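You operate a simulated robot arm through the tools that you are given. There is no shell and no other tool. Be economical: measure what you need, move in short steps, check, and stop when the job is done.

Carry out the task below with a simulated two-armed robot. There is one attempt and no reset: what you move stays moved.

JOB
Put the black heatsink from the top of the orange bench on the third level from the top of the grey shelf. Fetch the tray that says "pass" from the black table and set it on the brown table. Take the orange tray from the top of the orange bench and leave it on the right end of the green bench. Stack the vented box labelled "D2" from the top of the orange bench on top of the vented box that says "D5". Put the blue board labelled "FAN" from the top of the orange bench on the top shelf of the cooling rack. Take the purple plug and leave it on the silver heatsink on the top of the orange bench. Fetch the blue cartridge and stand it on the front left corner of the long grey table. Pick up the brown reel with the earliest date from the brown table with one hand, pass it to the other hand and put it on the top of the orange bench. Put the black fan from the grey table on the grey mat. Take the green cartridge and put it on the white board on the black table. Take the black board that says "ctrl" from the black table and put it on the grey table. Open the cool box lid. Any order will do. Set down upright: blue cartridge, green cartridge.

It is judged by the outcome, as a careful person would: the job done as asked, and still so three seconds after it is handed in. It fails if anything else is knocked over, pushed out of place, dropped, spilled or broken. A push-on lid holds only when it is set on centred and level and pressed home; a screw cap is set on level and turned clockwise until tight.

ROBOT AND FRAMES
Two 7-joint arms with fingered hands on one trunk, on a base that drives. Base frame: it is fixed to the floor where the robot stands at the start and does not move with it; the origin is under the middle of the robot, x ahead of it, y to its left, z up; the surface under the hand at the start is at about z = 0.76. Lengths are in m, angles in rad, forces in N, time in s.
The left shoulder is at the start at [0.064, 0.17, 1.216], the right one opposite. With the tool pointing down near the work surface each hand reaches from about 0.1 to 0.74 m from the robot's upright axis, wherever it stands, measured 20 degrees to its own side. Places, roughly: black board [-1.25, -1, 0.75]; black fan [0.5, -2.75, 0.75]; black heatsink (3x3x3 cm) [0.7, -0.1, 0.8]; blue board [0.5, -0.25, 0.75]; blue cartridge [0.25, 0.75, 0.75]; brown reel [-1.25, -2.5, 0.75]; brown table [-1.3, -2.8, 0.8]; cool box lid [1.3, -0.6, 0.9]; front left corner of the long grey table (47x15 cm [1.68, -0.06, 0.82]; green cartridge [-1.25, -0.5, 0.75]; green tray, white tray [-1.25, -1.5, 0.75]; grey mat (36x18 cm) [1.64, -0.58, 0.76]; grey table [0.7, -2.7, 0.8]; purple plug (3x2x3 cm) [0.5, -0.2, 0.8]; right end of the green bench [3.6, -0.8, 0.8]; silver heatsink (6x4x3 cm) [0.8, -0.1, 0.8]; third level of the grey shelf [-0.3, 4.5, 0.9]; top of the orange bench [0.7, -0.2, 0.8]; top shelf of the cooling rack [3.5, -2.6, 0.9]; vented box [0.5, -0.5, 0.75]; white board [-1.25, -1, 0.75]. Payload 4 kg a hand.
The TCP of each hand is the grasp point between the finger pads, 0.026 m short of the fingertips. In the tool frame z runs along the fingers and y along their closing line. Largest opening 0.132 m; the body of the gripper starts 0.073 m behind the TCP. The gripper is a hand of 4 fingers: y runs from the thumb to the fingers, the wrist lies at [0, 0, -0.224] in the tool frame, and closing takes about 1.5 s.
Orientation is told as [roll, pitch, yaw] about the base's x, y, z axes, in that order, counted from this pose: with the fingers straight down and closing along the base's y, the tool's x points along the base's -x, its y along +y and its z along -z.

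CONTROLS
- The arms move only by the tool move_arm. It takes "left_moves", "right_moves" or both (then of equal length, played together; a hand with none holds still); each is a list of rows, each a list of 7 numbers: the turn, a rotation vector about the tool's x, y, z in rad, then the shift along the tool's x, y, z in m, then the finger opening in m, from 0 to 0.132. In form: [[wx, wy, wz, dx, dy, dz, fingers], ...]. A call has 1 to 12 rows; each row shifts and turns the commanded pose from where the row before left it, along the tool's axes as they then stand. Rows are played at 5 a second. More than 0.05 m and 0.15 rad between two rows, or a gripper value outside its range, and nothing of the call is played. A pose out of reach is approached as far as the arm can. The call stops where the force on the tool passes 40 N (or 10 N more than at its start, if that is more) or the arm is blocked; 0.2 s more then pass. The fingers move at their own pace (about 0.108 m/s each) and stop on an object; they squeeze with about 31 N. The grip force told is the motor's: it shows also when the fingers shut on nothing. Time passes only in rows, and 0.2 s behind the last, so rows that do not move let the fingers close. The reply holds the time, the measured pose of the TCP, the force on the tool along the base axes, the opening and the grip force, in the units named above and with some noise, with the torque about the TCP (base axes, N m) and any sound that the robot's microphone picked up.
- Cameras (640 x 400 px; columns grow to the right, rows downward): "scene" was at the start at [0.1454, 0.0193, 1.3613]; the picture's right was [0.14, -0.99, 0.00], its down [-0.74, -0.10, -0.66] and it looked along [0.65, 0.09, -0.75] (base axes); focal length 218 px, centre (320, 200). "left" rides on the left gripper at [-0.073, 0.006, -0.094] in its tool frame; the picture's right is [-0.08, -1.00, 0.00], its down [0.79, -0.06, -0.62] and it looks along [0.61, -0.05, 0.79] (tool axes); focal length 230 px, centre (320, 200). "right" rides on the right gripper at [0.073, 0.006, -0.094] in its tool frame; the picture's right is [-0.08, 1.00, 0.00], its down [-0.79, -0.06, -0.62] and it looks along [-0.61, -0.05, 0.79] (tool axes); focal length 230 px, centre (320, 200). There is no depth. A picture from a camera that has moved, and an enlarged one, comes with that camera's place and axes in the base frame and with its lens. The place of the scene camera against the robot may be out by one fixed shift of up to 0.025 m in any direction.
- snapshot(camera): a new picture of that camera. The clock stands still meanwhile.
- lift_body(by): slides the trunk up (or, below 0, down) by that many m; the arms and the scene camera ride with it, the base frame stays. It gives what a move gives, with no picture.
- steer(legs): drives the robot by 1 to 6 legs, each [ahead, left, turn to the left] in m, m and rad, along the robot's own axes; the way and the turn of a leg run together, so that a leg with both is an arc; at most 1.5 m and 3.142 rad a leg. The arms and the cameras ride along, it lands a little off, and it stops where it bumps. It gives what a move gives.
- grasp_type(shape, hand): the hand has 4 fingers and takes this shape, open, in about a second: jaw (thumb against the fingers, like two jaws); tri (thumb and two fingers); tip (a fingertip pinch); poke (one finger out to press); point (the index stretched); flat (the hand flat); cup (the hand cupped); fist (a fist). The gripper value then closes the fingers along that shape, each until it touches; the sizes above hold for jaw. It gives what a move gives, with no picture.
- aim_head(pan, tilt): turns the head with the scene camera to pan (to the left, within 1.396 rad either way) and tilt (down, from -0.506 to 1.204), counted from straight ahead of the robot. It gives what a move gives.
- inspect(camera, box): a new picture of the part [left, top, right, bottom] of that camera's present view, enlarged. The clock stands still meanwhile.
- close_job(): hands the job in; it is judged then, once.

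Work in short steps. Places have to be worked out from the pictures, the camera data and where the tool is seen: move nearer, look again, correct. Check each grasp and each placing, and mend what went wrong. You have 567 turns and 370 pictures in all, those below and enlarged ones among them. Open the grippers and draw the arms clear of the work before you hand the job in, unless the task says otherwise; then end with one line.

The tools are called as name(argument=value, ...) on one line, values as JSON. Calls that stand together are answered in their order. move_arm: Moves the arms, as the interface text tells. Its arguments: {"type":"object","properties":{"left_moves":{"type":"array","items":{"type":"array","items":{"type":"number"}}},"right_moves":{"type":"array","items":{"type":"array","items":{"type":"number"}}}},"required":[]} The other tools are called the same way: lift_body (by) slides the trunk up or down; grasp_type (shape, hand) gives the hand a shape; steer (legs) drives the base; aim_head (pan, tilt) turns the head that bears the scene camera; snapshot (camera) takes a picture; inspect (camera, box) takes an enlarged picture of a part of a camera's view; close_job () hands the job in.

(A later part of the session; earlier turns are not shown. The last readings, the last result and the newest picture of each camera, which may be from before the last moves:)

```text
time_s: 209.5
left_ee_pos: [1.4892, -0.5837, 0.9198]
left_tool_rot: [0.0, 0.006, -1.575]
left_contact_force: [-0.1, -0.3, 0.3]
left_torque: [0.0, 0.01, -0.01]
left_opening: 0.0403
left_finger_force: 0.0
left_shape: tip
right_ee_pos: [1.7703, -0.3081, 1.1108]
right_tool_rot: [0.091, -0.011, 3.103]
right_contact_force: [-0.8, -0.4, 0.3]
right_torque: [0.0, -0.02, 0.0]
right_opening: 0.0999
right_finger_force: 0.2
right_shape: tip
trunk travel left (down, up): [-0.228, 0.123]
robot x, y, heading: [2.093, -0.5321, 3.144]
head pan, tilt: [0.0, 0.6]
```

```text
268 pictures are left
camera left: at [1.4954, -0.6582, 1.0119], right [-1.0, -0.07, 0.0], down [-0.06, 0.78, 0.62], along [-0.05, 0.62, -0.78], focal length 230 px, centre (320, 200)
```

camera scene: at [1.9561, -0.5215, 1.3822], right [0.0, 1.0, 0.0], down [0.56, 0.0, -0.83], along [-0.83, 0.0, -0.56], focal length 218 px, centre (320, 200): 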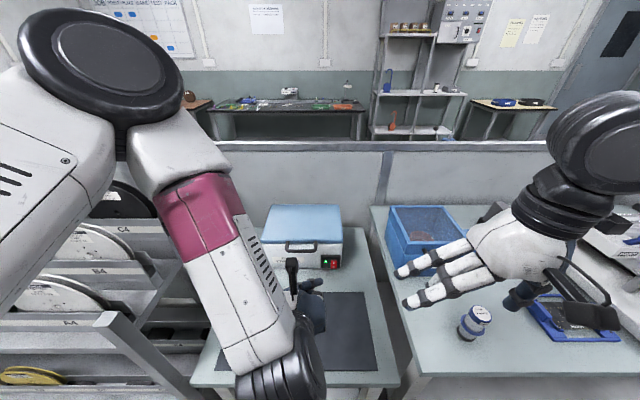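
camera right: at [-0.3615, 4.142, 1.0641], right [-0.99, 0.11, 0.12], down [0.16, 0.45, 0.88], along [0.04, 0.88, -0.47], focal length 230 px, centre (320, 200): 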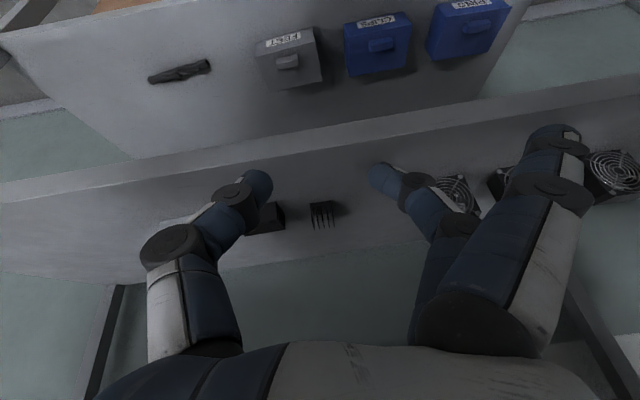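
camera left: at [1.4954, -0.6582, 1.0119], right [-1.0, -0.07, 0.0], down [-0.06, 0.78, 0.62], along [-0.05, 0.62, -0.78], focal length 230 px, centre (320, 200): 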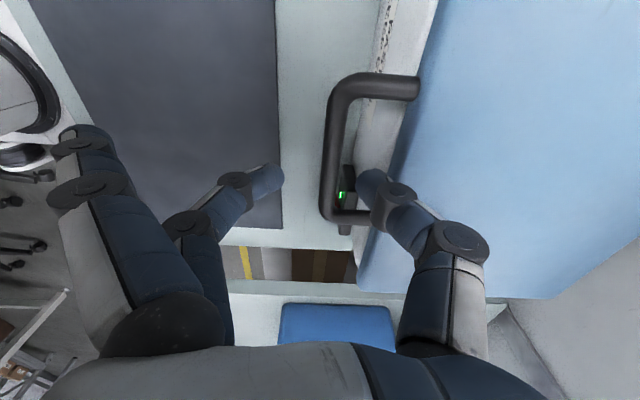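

move_arm(left_moves=[[0, 0, 0, -0.006, 0.001, 0.015, 0.04], [0, 0, 0, 0, 0, 0.015, 0.04], [0, 0, 0, 0, 0, 0, 0.04]])

snapshot(camera="left")

```text
time_s: 210.3
left_ee_pos: [1.4928, -0.5905, 0.89]
left_tool_rot: [-0.002, 0.004, -1.574]
left_contact_force: [7.7, -0.1, 10.3]
left_torque: [0.03, 0.51, 0.03]
left_opening: 0.0377
left_finger_force: 0.0
left_shape: tip
right_ee_pos: [1.7722, -0.3092, 1.1108]
right_tool_rot: [0.092, -0.013, 3.103]
right_contact_force: [-0.4, 0.7, -0.1]
right_torque: [-0.01, 0.02, 0.02]
right_opening: 0.0998
right_finger_force: 0.2
right_shape: tip
trunk travel left (down, up): [-0.228, 0.123]
robot x, y, heading: [2.0928, -0.5247, 3.145]
head pan, tilt: [0.0, 0.6]
```

```text
267 pictures are left
camera left: at [1.4986, -0.6641, 0.983], right [-1.0, -0.07, 0.0], down [-0.06, 0.78, 0.62], along [-0.05, 0.62, -0.78], focal length 230 px, centre (320, 200)
```

left: 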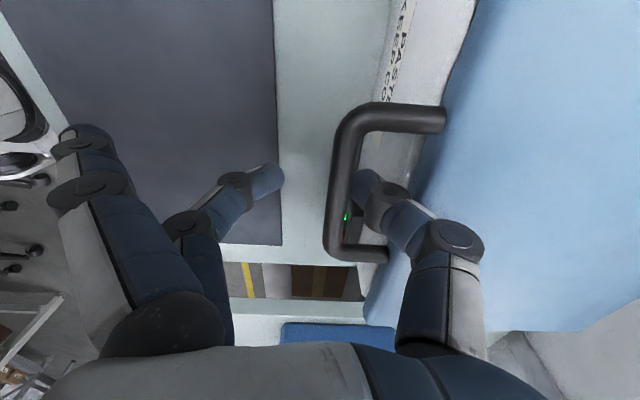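

Thumb is inside the loop. Close the pinch on the bar.

move_arm(left_moves=[[0, 0, 0, 0, 0, -0.002, 0.02], [0, 0, 0, 0, 0, 0, 0.0], [0, 0, 0, 0, 0, 0, 0.0], [0, 0, 0, 0, 0, 0, 0.0], [0, 0, 0, 0, 0, 0, 0.0]])

snapshot(camera="left")

```text
time_s: 211.5
left_ee_pos: [1.4906, -0.5907, 0.8891]
left_tool_rot: [-0.001, 0.006, -1.573]
left_contact_force: [-8.3, -0.3, -2.6]
left_torque: [-0.04, 0.08, -0.02]
left_opening: 0.0
left_finger_force: 30.9
left_shape: tip
right_ee_pos: [1.7692, -0.3106, 1.1094]
right_tool_rot: [0.093, -0.009, 3.103]
right_contact_force: [0.2, -0.9, -0.3]
right_torque: [0.0, 0.01, -0.03]
right_opening: 0.1
right_finger_force: 0.1
right_shape: tip
trunk travel left (down, up): [-0.228, 0.123]
robot x, y, heading: [2.0971, -0.5309, 3.142]
head pan, tilt: [0.0, 0.6]
```

```text
266 pictures are left
camera left: at [1.4962, -0.6645, 0.983], right [-1.0, -0.08, 0.0], down [-0.06, 0.78, 0.62], along [-0.05, 0.62, -0.78], focal length 230 px, centre (320, 200)
```

left: 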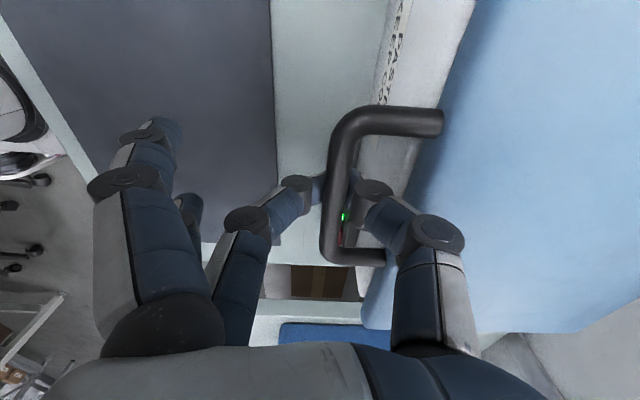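

The fingertips close beneath the bar, so it is hooked. Lift along an arc, first ~0.3 rad.

move_arm(left_moves=[[0, 0, 0, 0, -0.001, -0.02, 0.0], [0, 0, 0, 0, -0.003, -0.02, 0.0], [0, 0, 0, 0, -0.006, -0.019, 0.0], [0, 0, 0, 0, 0, 0, 0.0]])

snapshot(camera="scene")

snapshot(camera="left")

```text
time_s: 212.5
left_ee_pos: [1.4814, -0.5924, 0.9487]
left_tool_rot: [0.0, 0.003, -1.573]
left_contact_force: [-9.1, 0.5, -5.5]
left_torque: [0.0, -0.03, 0.02]
left_opening: 0.0
left_finger_force: 30.9
left_shape: tip
right_ee_pos: [1.7687, -0.3096, 1.1101]
right_tool_rot: [0.093, -0.009, 3.103]
right_contact_force: [1.0, -0.2, -0.4]
right_torque: [0.01, 0.02, -0.03]
right_opening: 0.0998
right_finger_force: 0.0
right_shape: tip
trunk travel left (down, up): [-0.228, 0.123]
robot x, y, heading: [2.0991, -0.5324, 3.141]
head pan, tilt: [0.0, 0.6]
```

```text
265 pictures are left
camera scene: at [1.9545, -0.5215, 1.382], right [0.0, 1.0, 0.0], down [0.57, 0.0, -0.82], along [-0.82, 0.0, -0.57], focal length 218 px, centre (320, 200)
```

scene: 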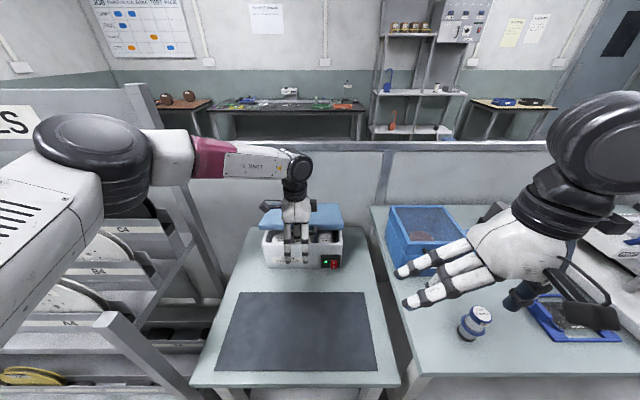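

```text
264 pictures are left
camera left: at [1.4859, -0.6646, 1.0423], right [-1.0, -0.07, 0.0], down [-0.06, 0.78, 0.62], along [-0.04, 0.62, -0.78], focal length 230 px, centre (320, 200)
```

left: 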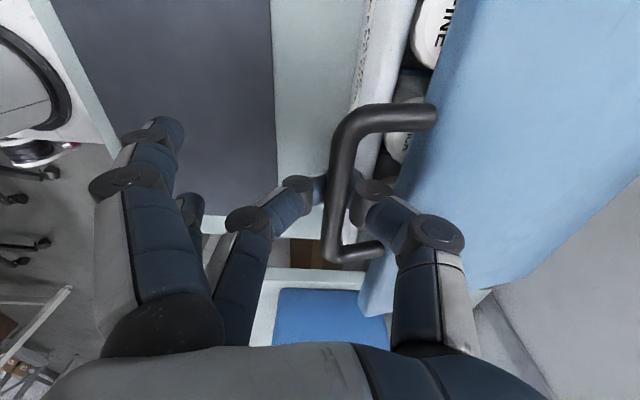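

Lid is lifting, contents visible. Continue the arc while tilting the hand forward.

move_arm(left_moves=[[0.07, 0, 0, 0, -0.007, -0.019, 0.0], [0.07, 0, 0, 0, -0.0097, -0.0174, 0.0], [0.07, 0, 0, 0, -0.0128, -0.0154, 0.0], [0.07, 0, 0, 0, -0.0151, -0.0131, 0.0], [0, 0, 0, 0, 0, 0, 0.0]])

snapshot(camera="left")

```text
time_s: 213.7
left_ee_pos: [1.4423, -0.5923, 1.02]
left_tool_rot: [-0.279, 0.005, -1.573]
left_contact_force: [-4.5, 1.1, -5.9]
left_torque: [-0.03, -0.04, -0.04]
left_opening: 0.0
left_finger_force: 31.2
left_shape: tip
right_ee_pos: [1.77, -0.3087, 1.1096]
right_tool_rot: [0.091, -0.009, 3.103]
right_contact_force: [-0.1, 0.1, 0.4]
right_torque: [0.02, 0.02, 0.0]
right_opening: 0.1
right_finger_force: 0.0
right_shape: tip
trunk travel left (down, up): [-0.228, 0.123]
robot x, y, heading: [2.0958, -0.5313, 3.141]
head pan, tilt: [0.0, 0.6]
```

```text
263 pictures are left
camera left: at [1.4733, -0.6652, 1.1072], right [-0.96, -0.08, 0.28], down [0.11, 0.78, 0.61], along [-0.26, 0.62, -0.74], focal length 230 px, centre (320, 200)
```

left: 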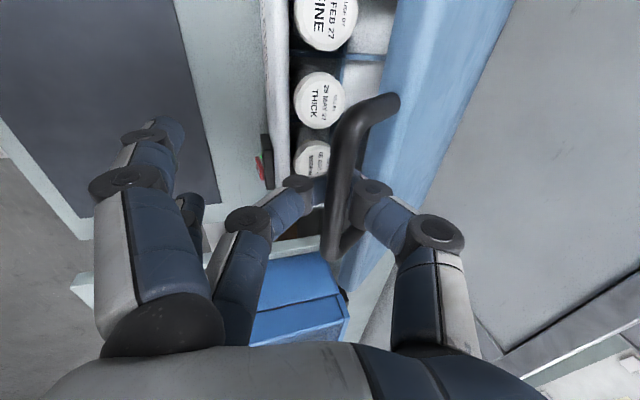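

move_arm(left_moves=[[0.07, 0, 0, 0, -0.0175, -0.0101, 0.0], [0.07, 0, 0, 0, -0.0186, -0.0071, 0.0], [0.07, 0, 0, 0, -0.0192, -0.0038, 0.0], [0.07, 0, 0, 0, -0.0197, -0.0008, 0.0], [0, 0, 0, 0, 0, 0, 0.0]])

snapshot(camera="left")

snapshot(camera="scene")

```text
time_s: 214.9
left_ee_pos: [1.3813, -0.5916, 1.0686]
left_tool_rot: [-0.561, 0.006, -1.573]
left_contact_force: [1.0, 0.0, -2.2]
left_torque: [0.01, 0.01, -0.04]
left_opening: 0.0
left_finger_force: 31.1
left_shape: tip
right_ee_pos: [1.7693, -0.3089, 1.1095]
right_tool_rot: [0.092, -0.011, 3.104]
right_contact_force: [0.4, 0.5, 0.1]
right_torque: [0.01, 0.03, 0.02]
right_opening: 0.0998
right_finger_force: 0.0
right_shape: tip
trunk travel left (down, up): [-0.228, 0.123]
robot x, y, heading: [2.0937, -0.5296, 3.146]
head pan, tilt: [0.0, 0.6]
```

```text
262 pictures are left
camera left: at [1.435, -0.6647, 1.1435], right [-0.84, -0.08, 0.53], down [0.28, 0.78, 0.56], along [-0.46, 0.62, -0.64], focal length 230 px, centre (320, 200)
```

left: 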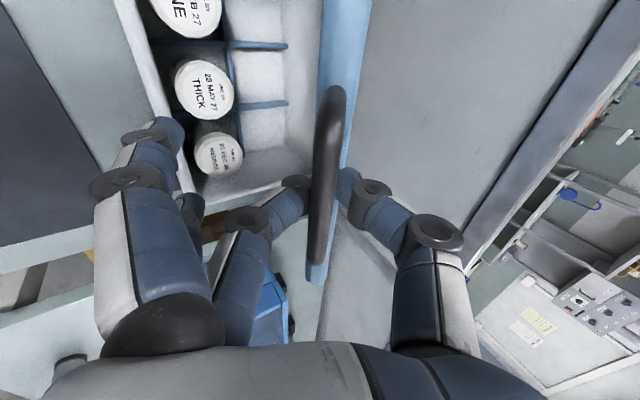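

```text
261 pictures are left
camera scene: at [1.956, -0.5216, 1.3822], right [0.0, 1.0, 0.0], down [0.56, 0.0, -0.83], along [-0.83, 0.0, -0.56], focal length 218 px, centre (320, 200)
```

scene: 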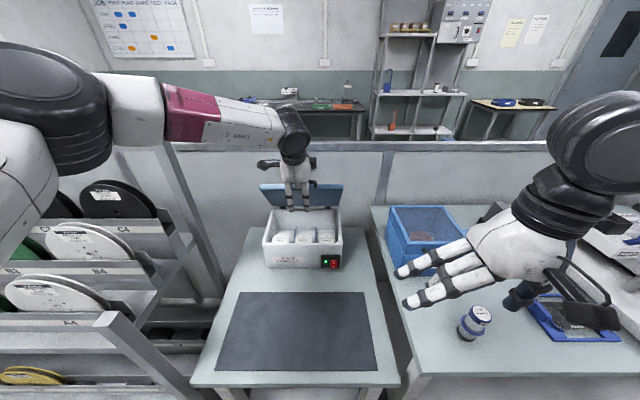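

Lid about 70°. Push it on past vertical.

move_arm(left_moves=[[0.03, 0, 0, 0, -0.0195, 0.0037, 0.0], [0.04, 0, 0, 0, -0.0195, 0.0037, 0.0], [0, 0, 0, 0, -0.0182, 0.009, 0.0], [0, 0, 0, 0, -0.0182, 0.009, 0.0], [0, 0, 0, 0, 0, 0, 0.0]])

snapshot(camera="left")

inspect(camera="scene", box=[200, 100, 400, 280])

```text
time_s: 216.1
left_ee_pos: [1.3033, -0.5931, 1.0912]
left_tool_rot: [-0.632, 0.005, -1.575]
left_contact_force: [1.0, 0.2, -1.0]
left_torque: [0.01, 0.06, 0.01]
left_opening: 0.0002
left_finger_force: 30.7
left_shape: tip
right_ee_pos: [1.7693, -0.3085, 1.1113]
right_tool_rot: [0.092, -0.011, 3.105]
right_contact_force: [0.3, -0.1, 0.3]
right_torque: [0.0, 0.0, -0.03]
right_opening: 0.1
right_finger_force: 0.1
right_shape: tip
trunk travel left (down, up): [-0.228, 0.123]
robot x, y, heading: [2.0955, -0.5323, 3.141]
head pan, tilt: [0.0, 0.6]
```

```text
260 pictures are left
camera left: at [1.3629, -0.6654, 1.1637], right [-0.81, -0.08, 0.59], down [0.32, 0.78, 0.54], along [-0.5, 0.62, -0.6], focal length 230 px, centre (320, 200)
```

left: 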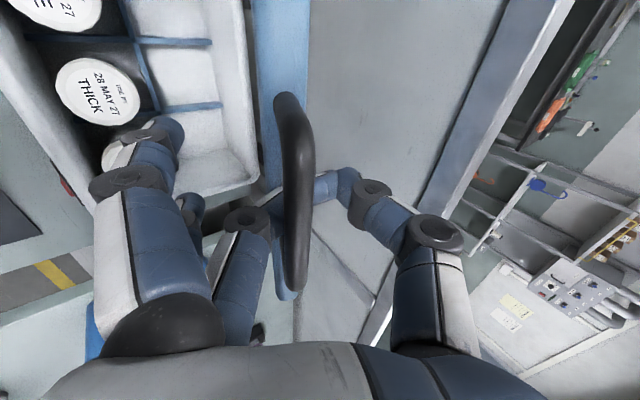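

```text
2.22 times, centred on (300, 190) of scene
camera zoom: at [1.956, -0.5216, 1.3822], right [0.0, 1.0, 0.0], down [0.56, 0.0, -0.83], along [-0.83, 0.0, -0.56], focal length 485 px, centre (364, 222)
```

zoom: 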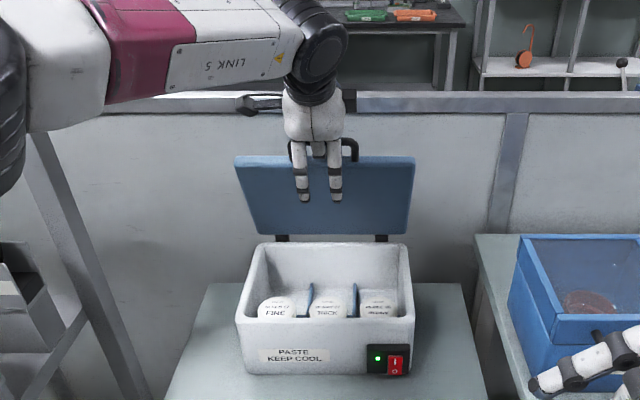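

Lid is about vertical or slightly past. Push a little more, then open and lift off.

move_arm(left_moves=[[0, 0, 0, 0, -0.0158, 0.0124, 0.0], [0, 0, 0, 0, 0, 0, 0.0]])

move_arm(left_moves=[[0, 0, 0, 0, 0, 0, 0.04], [0, 0, 0, 0, 0, 0, 0.06], [0, 0, 0, 0, 0, 0, 0.06], [0, 0, 0, 0, 0, 0, 0.06]])

snapshot(camera="left")

inspect(camera="scene", box=[200, 100, 400, 280])

```text
time_s: 216.7
left_ee_pos: [1.285, -0.5918, 1.0924]
left_tool_rot: [-0.632, 0.006, -1.574]
left_contact_force: [1.9, -0.3, 6.8]
left_torque: [0.01, -0.05, 0.03]
left_opening: 0.0
left_finger_force: 30.9
left_shape: tip
right_ee_pos: [1.7708, -0.3089, 1.1113]
right_tool_rot: [0.092, -0.01, 3.102]
right_contact_force: [0.4, 0.7, -0.3]
right_torque: [0.02, 0.0, -0.01]
right_opening: 0.0999
right_finger_force: 0.1
right_shape: tip
trunk travel left (down, up): [-0.228, 0.123]
robot x, y, heading: [2.0975, -0.5327, 3.143]
head pan, tilt: [0.0, 0.6]
```

```text
time_s: 217.7
left_ee_pos: [1.287, -0.5908, 1.0951]
left_tool_rot: [-0.636, 0.008, -1.573]
left_contact_force: [6.1, -0.1, 26.7]
left_torque: [-0.02, -0.38, 0.0]
left_opening: 0.0455
left_finger_force: 0.1
left_shape: tip
right_ee_pos: [1.7735, -0.3088, 1.1113]
right_tool_rot: [0.092, -0.014, 3.102]
right_contact_force: [0.0, 0.5, 0.4]
right_torque: [0.02, -0.01, 0.0]
right_opening: 0.0999
right_finger_force: 0.0
right_shape: tip
trunk travel left (down, up): [-0.228, 0.123]
robot x, y, heading: [2.0945, -0.5359, 3.137]
head pan, tilt: [0.0, 0.6]
```

```text
258 pictures are left
camera left: at [1.3472, -0.6656, 1.1662], right [-0.8, -0.08, 0.59], down [0.32, 0.78, 0.54], along [-0.5, 0.62, -0.6], focal length 230 px, centre (320, 200)
```

left: 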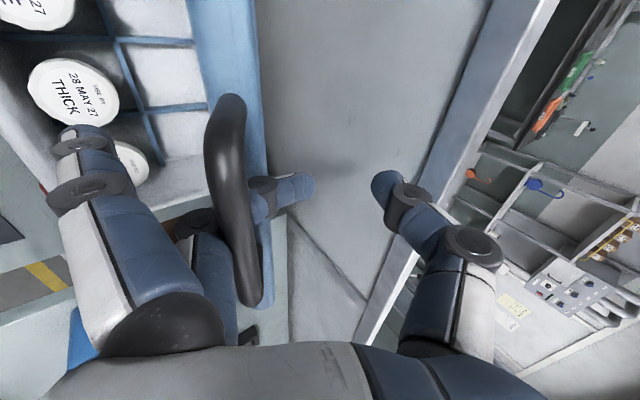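

```text
2.22 times, centred on (300, 190) of scene
camera zoom: at [1.9603, -0.5214, 1.383], right [0.0, 1.0, 0.0], down [0.56, 0.0, -0.83], along [-0.83, 0.0, -0.56], focal length 485 px, centre (364, 222)
```

zoom: 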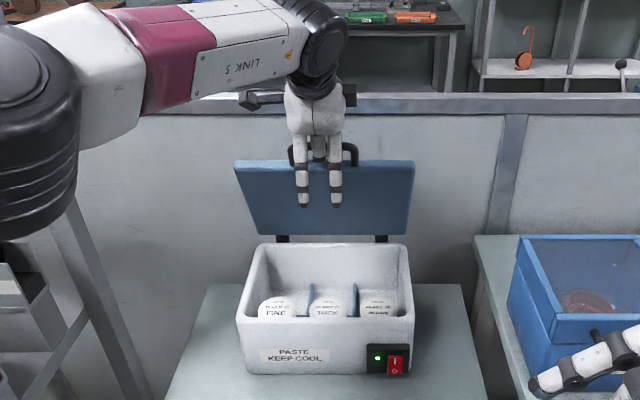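

The index is threaded under the bar. Lower slightly to relieve it, then open wider.

move_arm(left_moves=[[0, 0, 0, 0, 0.0059, 0.0081, 0.05], [0, 0, 0, 0, 0.003, 0.004, 0.05], [0, 0, 0, 0, 0, 0, 0.09], [0, 0, 0, 0, 0, 0, 0.13], [0, 0, 0, 0, 0, 0, 0.13], [0, 0, 0, 0, 0, 0, 0.13]])

snapshot(camera="left")

```text
time_s: 218.1
left_ee_pos: [1.2835, -0.5922, 1.0964]
left_tool_rot: [-0.646, 0.008, -1.571]
left_contact_force: [7.3, -0.7, 29.4]
left_torque: [-0.03, -0.62, -0.01]
left_opening: 0.0413
left_finger_force: 0.0
left_shape: tip
right_ee_pos: [1.7727, -0.3097, 1.1111]
right_tool_rot: [0.094, -0.013, 3.104]
right_contact_force: [0.0, -0.8, -0.7]
right_torque: [-0.01, -0.09, -0.01]
right_opening: 0.1
right_finger_force: 0.1
right_shape: tip
trunk travel left (down, up): [-0.228, 0.123]
robot x, y, heading: [2.0992, -0.5295, -3.139]
head pan, tilt: [0.0, 0.6]
stopped in row 1 (left hand): the force on the tool passed its limit at 42 N (the readings are from after the stop); the commanded pose is now the measured one
```

```text
256 pictures are left
camera left: at [1.3454, -0.6658, 1.1669], right [-0.8, -0.08, 0.6], down [0.32, 0.78, 0.54], along [-0.51, 0.62, -0.59], focal length 230 px, centre (320, 200)
```

left: 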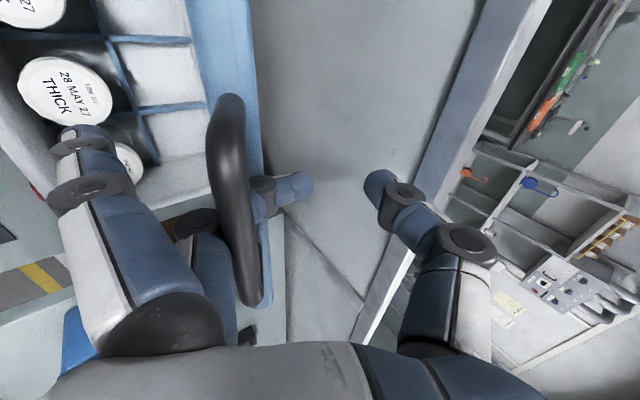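

The force is upward on the tool—the index rests on the lid edge. Raise 1 cm instead, keeping opening.

move_arm(left_moves=[[0, 0, 0, 0, -0.0059, -0.0081, 0.04], [0, 0, 0, 0, 0, 0, 0.04]])

snapshot(camera="left")

```text
time_s: 218.7
left_ee_pos: [1.2849, -0.5917, 1.0979]
left_tool_rot: [-0.635, 0.005, -1.572]
left_contact_force: [0.4, 1.4, 6.1]
left_torque: [0.01, 0.3, 0.07]
left_opening: 0.0344
left_finger_force: 0.1
left_shape: tip
right_ee_pos: [1.772, -0.3098, 1.11]
right_tool_rot: [0.094, -0.011, 3.101]
right_contact_force: [0.1, 0.5, 0.8]
right_torque: [0.01, -0.01, 0.0]
right_opening: 0.0997
right_finger_force: 0.0
right_shape: tip
trunk travel left (down, up): [-0.228, 0.123]
robot x, y, heading: [2.0984, -0.5318, 3.141]
head pan, tilt: [0.0, 0.6]
```

```text
255 pictures are left
camera left: at [1.3439, -0.6657, 1.1688], right [-0.8, -0.08, 0.59], down [0.32, 0.78, 0.54], along [-0.5, 0.62, -0.6], focal length 230 px, centre (320, 200)
```

left: 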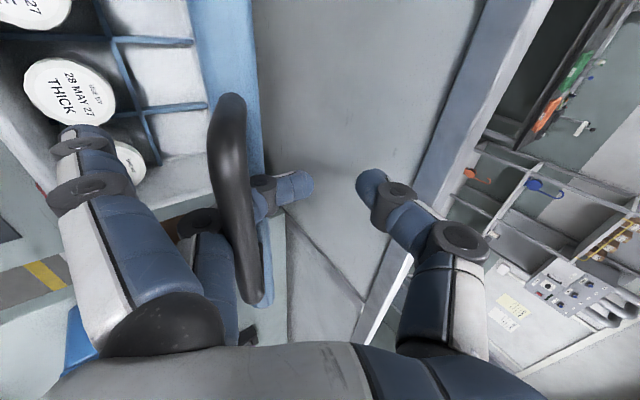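

Opening swings the index down into the lid edge, so I raise a little with every opening step.

move_arm(left_moves=[[0, 0, 0, 0, -0.002, -0.0028, 0.045], [0, 0, 0, 0, -0.002, -0.0028, 0.055], [0, 0, 0, 0, -0.002, -0.0028, 0.065], [0, 0, 0, 0, -0.002, -0.0028, 0.075]])

snapshot(camera="left")

```text
time_s: 219.7
left_ee_pos: [1.2828, -0.593, 1.1135]
left_tool_rot: [-0.637, 0.008, -1.571]
left_contact_force: [0.2, -0.2, 2.7]
left_torque: [-0.01, 0.12, -0.01]
left_opening: 0.0644
left_finger_force: 0.0
left_shape: tip
right_ee_pos: [1.7696, -0.3086, 1.1106]
right_tool_rot: [0.091, -0.011, 3.104]
right_contact_force: [0.4, 0.1, -0.3]
right_torque: [-0.03, 0.0, 0.0]
right_opening: 0.1
right_finger_force: 0.0
right_shape: tip
trunk travel left (down, up): [-0.228, 0.123]
robot x, y, heading: [2.0989, -0.5332, -3.145]
head pan, tilt: [0.0, 0.6]
```

```text
254 pictures are left
camera left: at [1.3435, -0.6667, 1.1851], right [-0.8, -0.08, 0.59], down [0.32, 0.78, 0.54], along [-0.51, 0.62, -0.6], focal length 230 px, centre (320, 200)
```

left: 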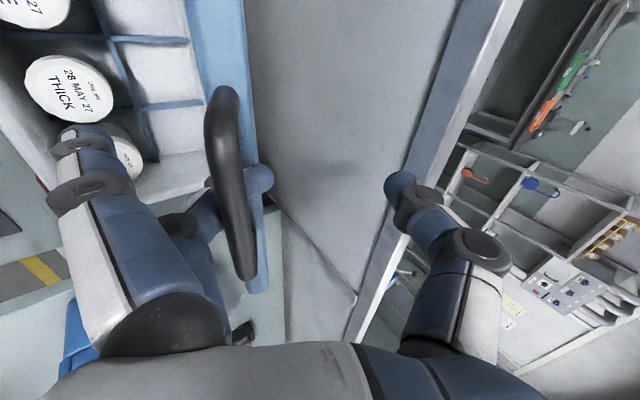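

Working: the index is almost out of the loop. Continue.

move_arm(left_moves=[[0, 0, 0, 0, -0.002, -0.0028, 0.075], [0, 0, 0, 0, -0.002, -0.0028, 0.085], [0, 0, 0, 0, -0.002, -0.0028, 0.095], [0, 0, 0, 0, -0.002, -0.0028, 0.105], [0, 0, 0, 0, 0, 0, 0.11]])

snapshot(camera="left")

```text
time_s: 220.9
left_ee_pos: [1.285, -0.5926, 1.1264]
left_tool_rot: [-0.636, 0.008, -1.573]
left_contact_force: [0.2, 0.3, 0.4]
left_torque: [-0.01, 0.01, 0.04]
left_opening: 0.1095
left_finger_force: 0.0
left_shape: tip
right_ee_pos: [1.7711, -0.31, 1.1105]
right_tool_rot: [0.093, -0.009, 3.103]
right_contact_force: [-1.0, 0.0, 1.1]
right_torque: [0.02, 0.0, -0.02]
right_opening: 0.0997
right_finger_force: 0.1
right_shape: tip
trunk travel left (down, up): [-0.228, 0.123]
robot x, y, heading: [2.1, -0.53, 3.141]
head pan, tilt: [0.0, 0.6]
```

```text
253 pictures are left
camera left: at [1.3444, -0.6661, 1.1971], right [-0.8, -0.08, 0.59], down [0.32, 0.78, 0.54], along [-0.5, 0.62, -0.6], focal length 230 px, centre (320, 200)
```

left: 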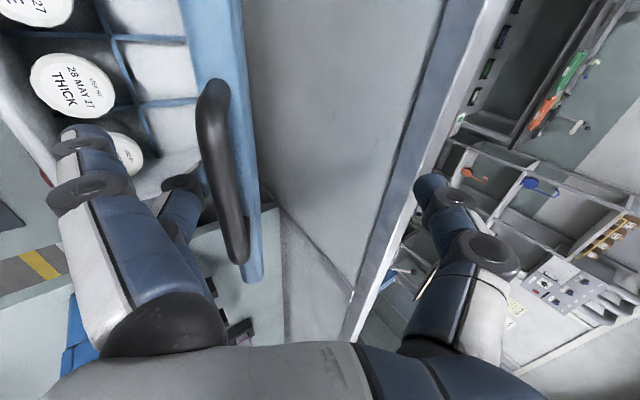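

Index is out. Retreat toward the robot and upward.

move_arm(left_moves=[[0, 0, 0, 0, -0.0118, -0.0161, 0.12], [0, 0, 0, 0, 0.0264, -0.0317, 0.12], [0, 0, 0, 0, 0.0264, -0.0317, 0.12], [0, 0, 0, 0, 0.0264, -0.0317, 0.12], [0, 0, 0, 0, 0.0323, -0.0236, 0.12], [0, 0, 0, 0, 0.0323, -0.0236, 0.12]])

snapshot(camera="scene")

```text
time_s: 222.3
left_ee_pos: [1.4871, -0.5942, 1.177]
left_tool_rot: [-0.637, 0.007, -1.573]
left_contact_force: [0.3, 0.6, -0.5]
left_torque: [0.04, -0.01, -0.01]
left_opening: 0.1199
left_finger_force: 0.0
left_shape: tip
right_ee_pos: [1.7713, -0.3097, 1.1108]
right_tool_rot: [0.093, -0.01, 3.103]
right_contact_force: [-0.2, 1.5, -0.4]
right_torque: [-0.01, 0.05, -0.02]
right_opening: 0.1
right_finger_force: 0.1
right_shape: tip
trunk travel left (down, up): [-0.228, 0.123]
robot x, y, heading: [2.1017, -0.5259, 3.142]
head pan, tilt: [0.0, 0.6]
```

```text
252 pictures are left
camera scene: at [1.9572, -0.5218, 1.3824], right [0.0, 1.0, 0.0], down [0.56, 0.0, -0.83], along [-0.83, 0.0, -0.56], focal length 218 px, centre (320, 200)
```

scene: 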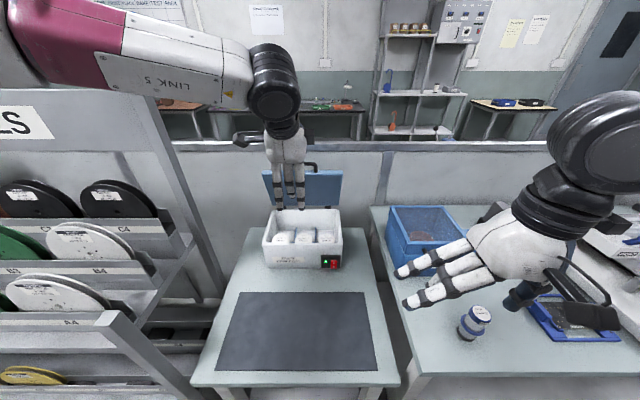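

The lid stays open. Straighten the left arm and look along the aisle toward -y for a passage.

move_arm(left_moves=[[-0.13, 0, 0.1, 0, 0.03, -0.01, 0.12], [-0.13, 0, 0.13, 0, 0.03, -0.01, 0.12], [-0.13, 0, 0.13, 0, 0.03, 0, 0.12], [-0.13, 0, 0.13, 0, 0.02, 0, 0.12], [-0.11, 0, 0.13, 0, 0.0, 0, 0.12], [0, 0, 0.145, 0, 0.0, 0, 0.12], [0, 0, 0.145, 0, 0.0, 0, 0.12], [0, 0, 0.145, 0, 0.0, 0, 0.12], [0, 0, 0.145, 0, 0.0, 0, 0.12], [0, 0, 0.145, 0, 0.0, 0, 0.12], [0, 0, 0.145, 0, 0.0, 0, 0.12], [0, 0, 0.08, 0, 0.0, 0, 0.12]])

steer(legs=[[-0.35, 0, 0]])

aim_head(pan=1.3, tilt=0.3)

snapshot(camera="scene")

```text
refused: row 1 steps farther than a row can; nothing moved
```

```text
time_s: 224.6
left_ee_pos: [1.8329, -0.5934, 1.1771]
left_tool_rot: [-0.635, 0.007, -1.572]
left_contact_force: [1.0, -0.9, 1.1]
left_torque: [-0.01, 0.02, 0.0]
left_opening: 0.1199
left_finger_force: 0.1
left_shape: tip
right_ee_pos: [2.1202, -0.3095, 1.1114]
right_tool_rot: [0.093, -0.011, 3.102]
right_contact_force: [0.4, 0.7, -0.2]
right_torque: [-0.01, 0.01, -0.02]
right_opening: 0.0998
right_finger_force: 0.0
right_shape: tip
trunk travel left (down, up): [-0.228, 0.123]
robot x, y, heading: [2.4449, -0.5309, 3.142]
head pan, tilt: [0.0, 0.6]
```

```text
time_s: 226.0
left_ee_pos: [1.8338, -0.5928, 1.1752]
left_tool_rot: [-0.635, 0.007, -1.573]
left_contact_force: [0.1, -0.3, 0.2]
left_torque: [0.02, 0.0, 0.01]
left_opening: 0.1198
left_finger_force: 0.2
left_shape: tip
right_ee_pos: [2.1187, -0.3098, 1.1094]
right_tool_rot: [0.094, -0.01, 3.103]
right_contact_force: [0.4, 0.0, -0.1]
right_torque: [0.02, 0.04, 0.02]
right_opening: 0.0998
right_finger_force: 0.1
right_shape: tip
trunk travel left (down, up): [-0.228, 0.123]
robot x, y, heading: [2.4446, -0.5301, 3.141]
head pan, tilt: [1.3, 0.3]
```

```text
251 pictures are left
camera scene: at [2.3686, -0.6116, 1.4097], right [-0.96, 0.27, 0.0], down [0.08, 0.28, -0.96], along [-0.26, -0.92, -0.3], focal length 218 px, centre (320, 200)
```

scene: 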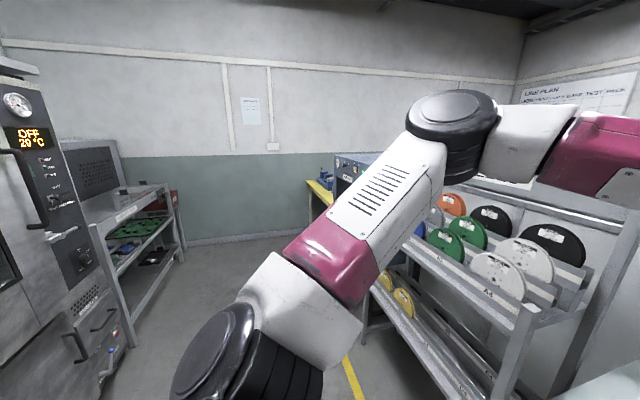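

move_arm(left_moves=[[-0.128, 0, 0, 0, 0.02, 0, 0.12], [-0.128, 0, 0, 0, 0.02, 0, 0.12], [-0.128, 0, 0, 0, 0.02, 0, 0.12], [-0.128, 0, 0, 0, 0.02, 0.02, 0.12], [-0.123, 0, 0, 0, 0.0, 0.03, 0.12]])

move_arm(left_moves=[[0, 0, 0.1428, 0, 0, 0, 0.12], [0, 0, 0.1428, 0, 0, 0, 0.12], [0, 0, 0.1428, 0, 0, 0, 0.12], [0, 0, 0.1428, 0, 0, 0, 0.12], [0, 0, 0.1428, 0, 0, 0, 0.12], [0, 0, 0.1428, 0, 0, 0, 0.12], [0, 0, 0.1428, 0, 0, 0, 0.12], [0, 0, 0.1428, 0, 0, 0, 0.12], [0, 0, 0.1428, 0, 0, 0, 0.12], [0, 0, 0.1428, 0, 0, 0, 0.12], [0, 0, 0.1428, 0, 0, 0, 0.12]])

steer(legs=[[0, 0, 1.571], [1.0, 0, 0]])

aim_head(pan=-0.5, tilt=0.3)

snapshot(camera="scene")

```text
time_s: 227.2
left_ee_pos: [1.8934, -0.5922, 1.093]
left_tool_rot: [0.001, 0.009, -1.572]
left_contact_force: [-0.5, 0.2, -0.9]
left_torque: [0.0, -0.04, -0.02]
left_opening: 0.1199
left_finger_force: 0.0
left_shape: tip
right_ee_pos: [2.1175, -0.3105, 1.1093]
right_tool_rot: [0.093, -0.009, 3.104]
right_contact_force: [-0.1, -0.3, -0.4]
right_torque: [-0.01, -0.03, 0.01]
right_opening: 0.0997
right_finger_force: 0.1
right_shape: tip
trunk travel left (down, up): [-0.228, 0.123]
robot x, y, heading: [2.4466, -0.5284, 3.139]
head pan, tilt: [1.3, 0.3]
```

```text
time_s: 229.6
left_ee_pos: [1.8954, -0.5929, 1.0932]
left_tool_rot: [-0.006, -0.003, 3.137]
left_contact_force: [0.2, -0.4, 0.6]
left_torque: [-0.04, 0.01, -0.03]
left_opening: 0.1199
left_finger_force: 0.0
left_shape: tip
right_ee_pos: [2.1185, -0.3098, 1.1102]
right_tool_rot: [0.092, -0.011, 3.102]
right_contact_force: [0.2, -0.5, -0.2]
right_torque: [0.02, -0.01, 0.04]
right_opening: 0.0997
right_finger_force: 0.1
right_shape: tip
trunk travel left (down, up): [-0.228, 0.123]
robot x, y, heading: [2.443, -0.5308, 3.139]
head pan, tilt: [1.3, 0.3]
```

```text
time_s: 238.6
left_ee_pos: [2.4262, -2.0839, 1.0926]
left_tool_rot: [-0.005, -0.001, -1.635]
left_contact_force: [0.1, -0.3, 0.1]
left_torque: [0.01, 0.02, 0.01]
left_opening: 0.1199
left_finger_force: 0.1
left_shape: tip
right_ee_pos: [2.1556, -1.8433, 1.1093]
right_tool_rot: [0.092, -0.011, -1.67]
right_contact_force: [0.1, -0.6, -0.1]
right_torque: [0.02, 0.01, -0.01]
right_opening: 0.0998
right_finger_force: 0.1
right_shape: tip
trunk travel left (down, up): [-0.228, 0.123]
robot x, y, heading: [2.3951, -1.5323, -1.633]
head pan, tilt: [1.3, 0.3]
```

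```text
time_s: 240.3
left_ee_pos: [2.4244, -2.0841, 1.0924]
left_tool_rot: [-0.007, 0.0, -1.632]
left_contact_force: [0.6, 0.5, -0.6]
left_torque: [-0.01, 0.0, -0.01]
left_opening: 0.12
left_finger_force: 0.1
left_shape: tip
right_ee_pos: [2.1572, -1.8427, 1.1109]
right_tool_rot: [0.094, -0.011, -1.671]
right_contact_force: [0.3, 0.7, 0.9]
right_torque: [0.03, -0.02, 0.02]
right_opening: 0.0999
right_finger_force: 0.0
right_shape: tip
trunk travel left (down, up): [-0.228, 0.123]
robot x, y, heading: [2.3957, -1.5309, -1.637]
head pan, tilt: [-0.499, 0.3]
```

```text
250 pictures are left
camera scene: at [2.3513, -1.6614, 1.4097], right [-0.85, 0.53, 0.0], down [0.16, 0.25, -0.96], along [-0.51, -0.81, -0.3], focal length 218 px, centre (320, 200)
```

scene: 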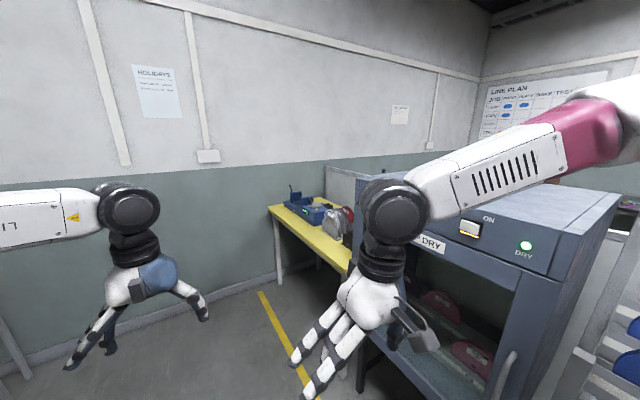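

No passage at this end, so I return by the way I came. Pull the left hand in and drive backward up the aisle.

move_arm(left_moves=[[0, 0, 0, 0.045, 0.01, 0, 0.12], [0, 0, 0, 0.045, 0.015, 0, 0.12], [0, 0, 0, 0.045, 0.015, 0, 0.12], [0, 0, 0, 0.045, 0.015, 0, 0.12]])

steer(legs=[[-1.0, 0, 0.06], [-1.5, 0, 0], [-1.5, 0, 0], [-1.0, 0, 0]])

aim_head(pan=-1.3, tilt=0.3)

snapshot(camera="scene")

```text
time_s: 241.3
left_ee_pos: [2.4941, -1.908, 1.0947]
left_tool_rot: [-0.007, -0.002, -1.635]
left_contact_force: [-0.4, 0.9, 0.4]
left_torque: [0.01, 0.01, 0.02]
left_opening: 0.12
left_finger_force: 0.0
left_shape: tip
right_ee_pos: [2.156, -1.8442, 1.1109]
right_tool_rot: [0.092, -0.01, -1.67]
right_contact_force: [0.9, -0.3, -1.4]
right_torque: [0.03, 0.01, -0.01]
right_opening: 0.1
right_finger_force: 0.1
right_shape: tip
trunk travel left (down, up): [-0.228, 0.123]
robot x, y, heading: [2.3966, -1.5295, -1.631]
head pan, tilt: [-0.499, 0.3]
```

```text
time_s: 265.4
left_ee_pos: [2.4984, 3.0921, 1.0943]
left_tool_rot: [-0.006, -0.002, -1.548]
left_contact_force: [-0.1, -0.7, 0.8]
left_torque: [0.01, -0.05, 0.0]
left_opening: 0.1197
left_finger_force: 0.0
left_shape: tip
right_ee_pos: [2.1571, 3.1306, 1.1101]
right_tool_rot: [0.091, -0.009, -1.586]
right_contact_force: [0.4, 0.0, -0.2]
right_torque: [0.0, -0.03, -0.01]
right_opening: 0.1
right_finger_force: 0.1
right_shape: tip
trunk travel left (down, up): [-0.228, 0.123]
robot x, y, heading: [2.3718, 3.4584, -1.547]
head pan, tilt: [-0.499, 0.3]
```

```text
time_s: 266.5
left_ee_pos: [2.4991, 3.0937, 1.0939]
left_tool_rot: [-0.007, -0.001, -1.551]
left_contact_force: [1.1, 0.0, 0.1]
left_torque: [-0.03, -0.01, -0.02]
left_opening: 0.1201
left_finger_force: 0.0
left_shape: tip
right_ee_pos: [2.1571, 3.1286, 1.1098]
right_tool_rot: [0.093, -0.009, -1.586]
right_contact_force: [0.9, 0.5, 0.0]
right_torque: [0.04, 0.0, -0.02]
right_opening: 0.0999
right_finger_force: 0.0
right_shape: tip
trunk travel left (down, up): [-0.228, 0.123]
robot x, y, heading: [2.3678, 3.4604, -1.55]
head pan, tilt: [-1.3, 0.3]
```

```text
249 pictures are left
camera scene: at [2.2906, 3.3832, 1.4097], right [-0.29, 0.96, 0.0], down [0.28, 0.09, -0.96], along [-0.91, -0.28, -0.3], focal length 218 px, centre (320, 200)
```

scene: 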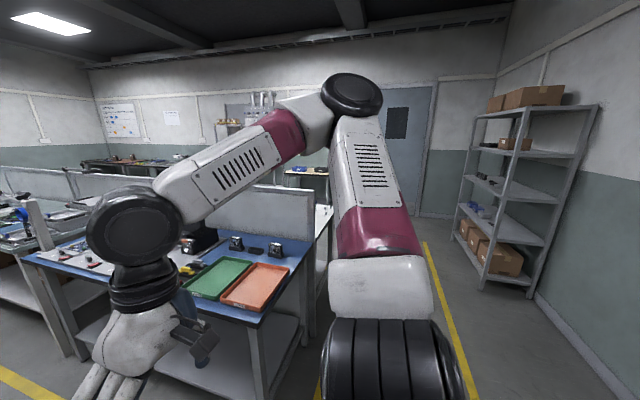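

Turn toward -x, drive along the aisle, then turn to face -y and go down the home corridor.

steer(legs=[[0, 0, -1.59], [1.4, 0, 0], [1.35, 0, 0], [0, 0, 1.571], [1.4, 0, 0], [1.4, 0, 0]])

aim_head(pan=-0.3, tilt=0.4)

snapshot(camera="scene")

```text
time_s: 300.8
left_ee_pos: [-0.2838, 0.3157, 1.0944]
left_tool_rot: [-0.007, 0.001, -1.56]
left_contact_force: [-0.8, -0.1, -0.2]
left_torque: [0.02, 0.01, -0.01]
left_opening: 0.1199
left_finger_force: 0.1
left_shape: tip
right_ee_pos: [-0.6261, 0.3552, 1.1104]
right_tool_rot: [0.093, -0.01, -1.596]
right_contact_force: [0.2, 0.1, 0.1]
right_torque: [0.0, 0.0, -0.01]
right_opening: 0.0996
right_finger_force: 0.0
right_shape: tip
trunk travel left (down, up): [-0.228, 0.123]
robot x, y, heading: [-0.4081, 0.6877, -1.557]
head pan, tilt: [-1.3, 0.3]
```

```text
time_s: 302.0
left_ee_pos: [-0.2851, 0.3156, 1.095]
left_tool_rot: [-0.007, 0.001, -1.561]
left_contact_force: [0.3, -0.5, -0.5]
left_torque: [-0.02, 0.02, -0.01]
left_opening: 0.1199
left_finger_force: 0.1
left_shape: tip
right_ee_pos: [-0.6267, 0.355, 1.1117]
right_tool_rot: [0.092, -0.009, -1.598]
right_contact_force: [1.1, -0.6, -1.1]
right_torque: [0.01, -0.02, -0.02]
right_opening: 0.0995
right_finger_force: 0.0
right_shape: tip
trunk travel left (down, up): [-0.228, 0.123]
robot x, y, heading: [-0.4104, 0.6856, -1.562]
head pan, tilt: [-0.3, 0.4]
```

```text
248 pictures are left
camera scene: at [-0.4267, 0.5448, 1.4005], right [-0.96, 0.29, 0.0], down [0.11, 0.37, -0.92], along [-0.26, -0.88, -0.39], focal length 218 px, centre (320, 200)
```

scene: 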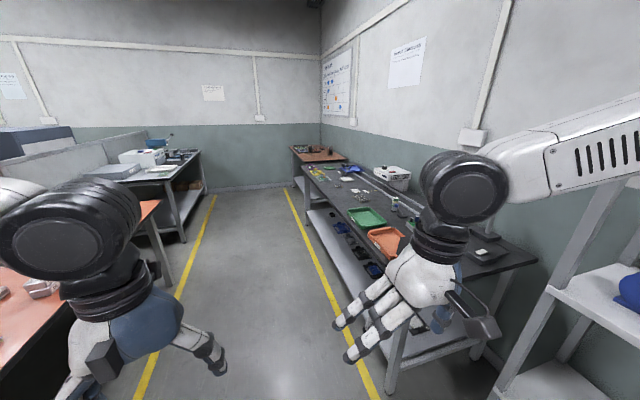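

I see the black, brown and grey tables. Drive to y≈-0.6 and turn to face the black table.

steer(legs=[[1.25, 0, 0], [0, 0, -1.58]])

aim_head(pan=0.0, tilt=0.65)

snapshot(camera="scene")

aim_head(pan=0.7, tilt=0.6)

snapshot(camera="scene")

```text
time_s: 312.1
left_ee_pos: [-0.761, -0.6708, 1.0945]
left_tool_rot: [-0.007, -0.001, -3.12]
left_contact_force: [-0.3, -1.1, -0.3]
left_torque: [0.02, -0.02, -0.01]
left_opening: 0.1198
left_finger_force: 0.0
left_shape: tip
right_ee_pos: [-0.7258, -0.329, 1.1098]
right_tool_rot: [0.092, -0.011, 3.127]
right_contact_force: [0.9, -0.1, 0.3]
right_torque: [0.01, 0.01, -0.04]
right_opening: 0.0996
right_finger_force: 0.1
right_shape: tip
trunk travel left (down, up): [-0.228, 0.123]
robot x, y, heading: [-0.3959, -0.5437, -3.118]
head pan, tilt: [-0.3, 0.4]
```

```text
time_s: 312.9
left_ee_pos: [-0.7614, -0.6706, 1.0943]
left_tool_rot: [-0.007, 0.001, -3.12]
left_contact_force: [0.5, 0.4, -0.2]
left_torque: [0.0, 0.01, 0.0]
left_opening: 0.12
left_finger_force: 0.1
left_shape: tip
right_ee_pos: [-0.725, -0.3282, 1.1101]
right_tool_rot: [0.094, -0.011, 3.127]
right_contact_force: [0.6, 0.0, 0.0]
right_torque: [0.0, -0.01, 0.02]
right_opening: 0.0997
right_finger_force: 0.0
right_shape: tip
trunk travel left (down, up): [-0.228, 0.123]
robot x, y, heading: [-0.3938, -0.539, -3.118]
head pan, tilt: [0.0, 0.649]
```

```text
247 pictures are left
camera scene: at [-0.5329, -0.5369, 1.378], right [-0.02, 1.0, 0.0], down [0.6, 0.01, -0.8], along [-0.8, -0.02, -0.6], focal length 218 px, centre (320, 200)
```

scene: 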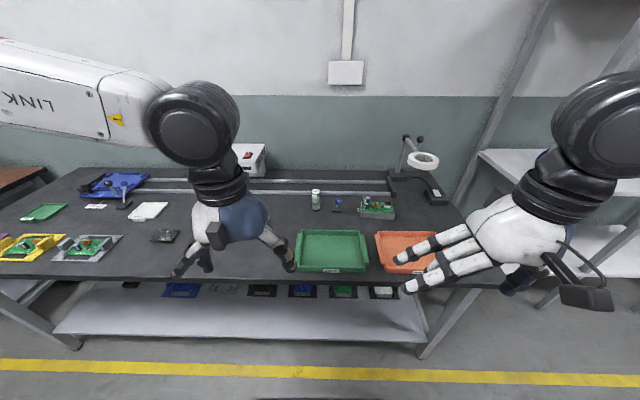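

```text
time_s: 313.9
left_ee_pos: [-0.7619, -0.6705, 1.0935]
left_tool_rot: [-0.005, -0.001, -3.12]
left_contact_force: [-0.7, -0.2, -0.4]
left_torque: [0.01, -0.02, -0.04]
left_opening: 0.1198
left_finger_force: 0.1
left_shape: tip
right_ee_pos: [-0.7244, -0.3284, 1.1101]
right_tool_rot: [0.091, -0.012, 3.126]
right_contact_force: [0.3, -0.4, 0.2]
right_torque: [0.0, -0.02, 0.0]
right_opening: 0.0995
right_finger_force: 0.0
right_shape: tip
trunk travel left (down, up): [-0.228, 0.123]
robot x, y, heading: [-0.3918, -0.5454, -3.122]
head pan, tilt: [0.7, 0.6]
```

```text
246 pictures are left
camera scene: at [-0.5125, -0.5934, 1.3822], right [-0.66, 0.75, 0.0], down [0.42, 0.37, -0.83], along [-0.62, -0.55, -0.56], focal length 218 px, centre (320, 200)
```

scene: 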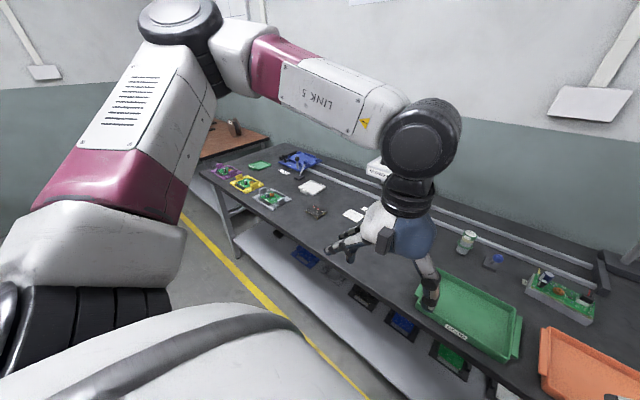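

inspect(camera="scene", box=[190, 120, 540, 340])

aim_head(pan=0.0, tilt=0.65)

inspect(camera="scene", box=[0, 160, 320, 300])

inspect(camera="scene", box=[270, 160, 470, 290])

```text
1.82 times, centred on (365, 230) of scene
camera zoom: at [-0.5125, -0.5934, 1.3822], right [-0.66, 0.75, 0.0], down [0.42, 0.37, -0.83], along [-0.62, -0.55, -0.56], focal length 397 px, centre (238, 146)
```

zoom: 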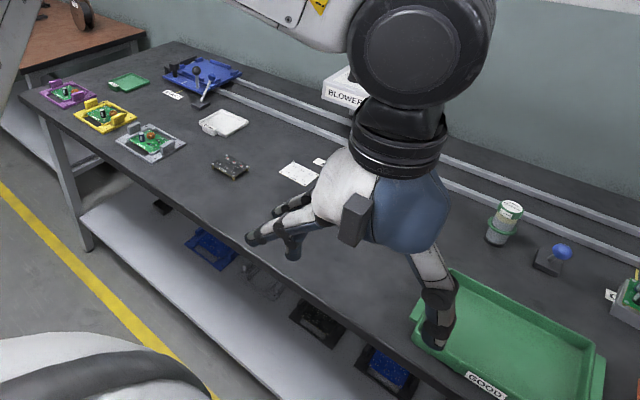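

```text
time_s: 315.0
left_ee_pos: [-0.7617, -0.6702, 1.0947]
left_tool_rot: [-0.006, 0.0, -3.122]
left_contact_force: [-0.1, 0.1, -0.1]
left_torque: [0.03, -0.02, 0.0]
left_opening: 0.12
left_finger_force: 0.0
left_shape: tip
right_ee_pos: [-0.7262, -0.3296, 1.1101]
right_tool_rot: [0.091, -0.01, 3.126]
right_contact_force: [0.5, -0.6, 0.2]
right_torque: [0.01, 0.03, -0.01]
right_opening: 0.0997
right_finger_force: 0.0
right_shape: tip
trunk travel left (down, up): [-0.228, 0.123]
robot x, y, heading: [-0.3934, -0.5428, -3.122]
head pan, tilt: [0.0, 0.649]
```

```text
2.00 times, centred on (160, 230) of scene
camera zoom: at [-0.5329, -0.5371, 1.378], right [-0.02, 1.0, 0.0], down [0.6, 0.01, -0.8], along [-0.8, -0.02, -0.6], focal length 436 px, centre (640, 140)
```

zoom: 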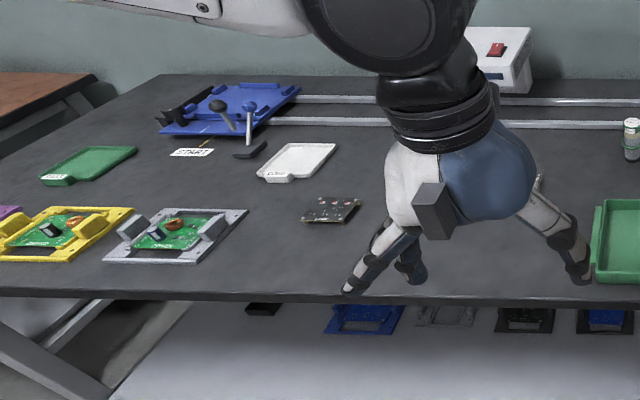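

```text
3.08 times, centred on (370, 225) of scene
camera zoom: at [-0.5329, -0.5371, 1.378], right [-0.02, 1.0, 0.0], down [0.6, 0.01, -0.8], along [-0.8, -0.02, -0.6], focal length 671 px, centre (166, 123)
```

zoom: 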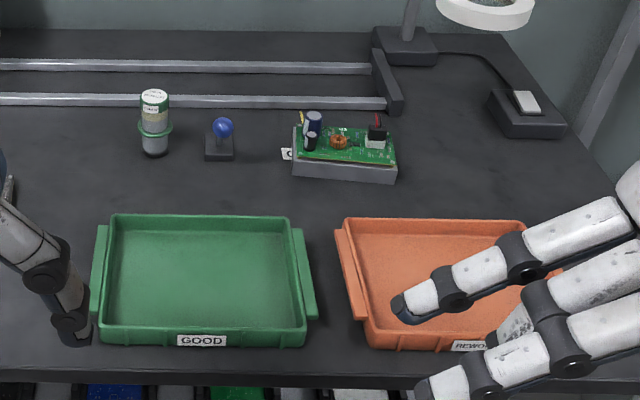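

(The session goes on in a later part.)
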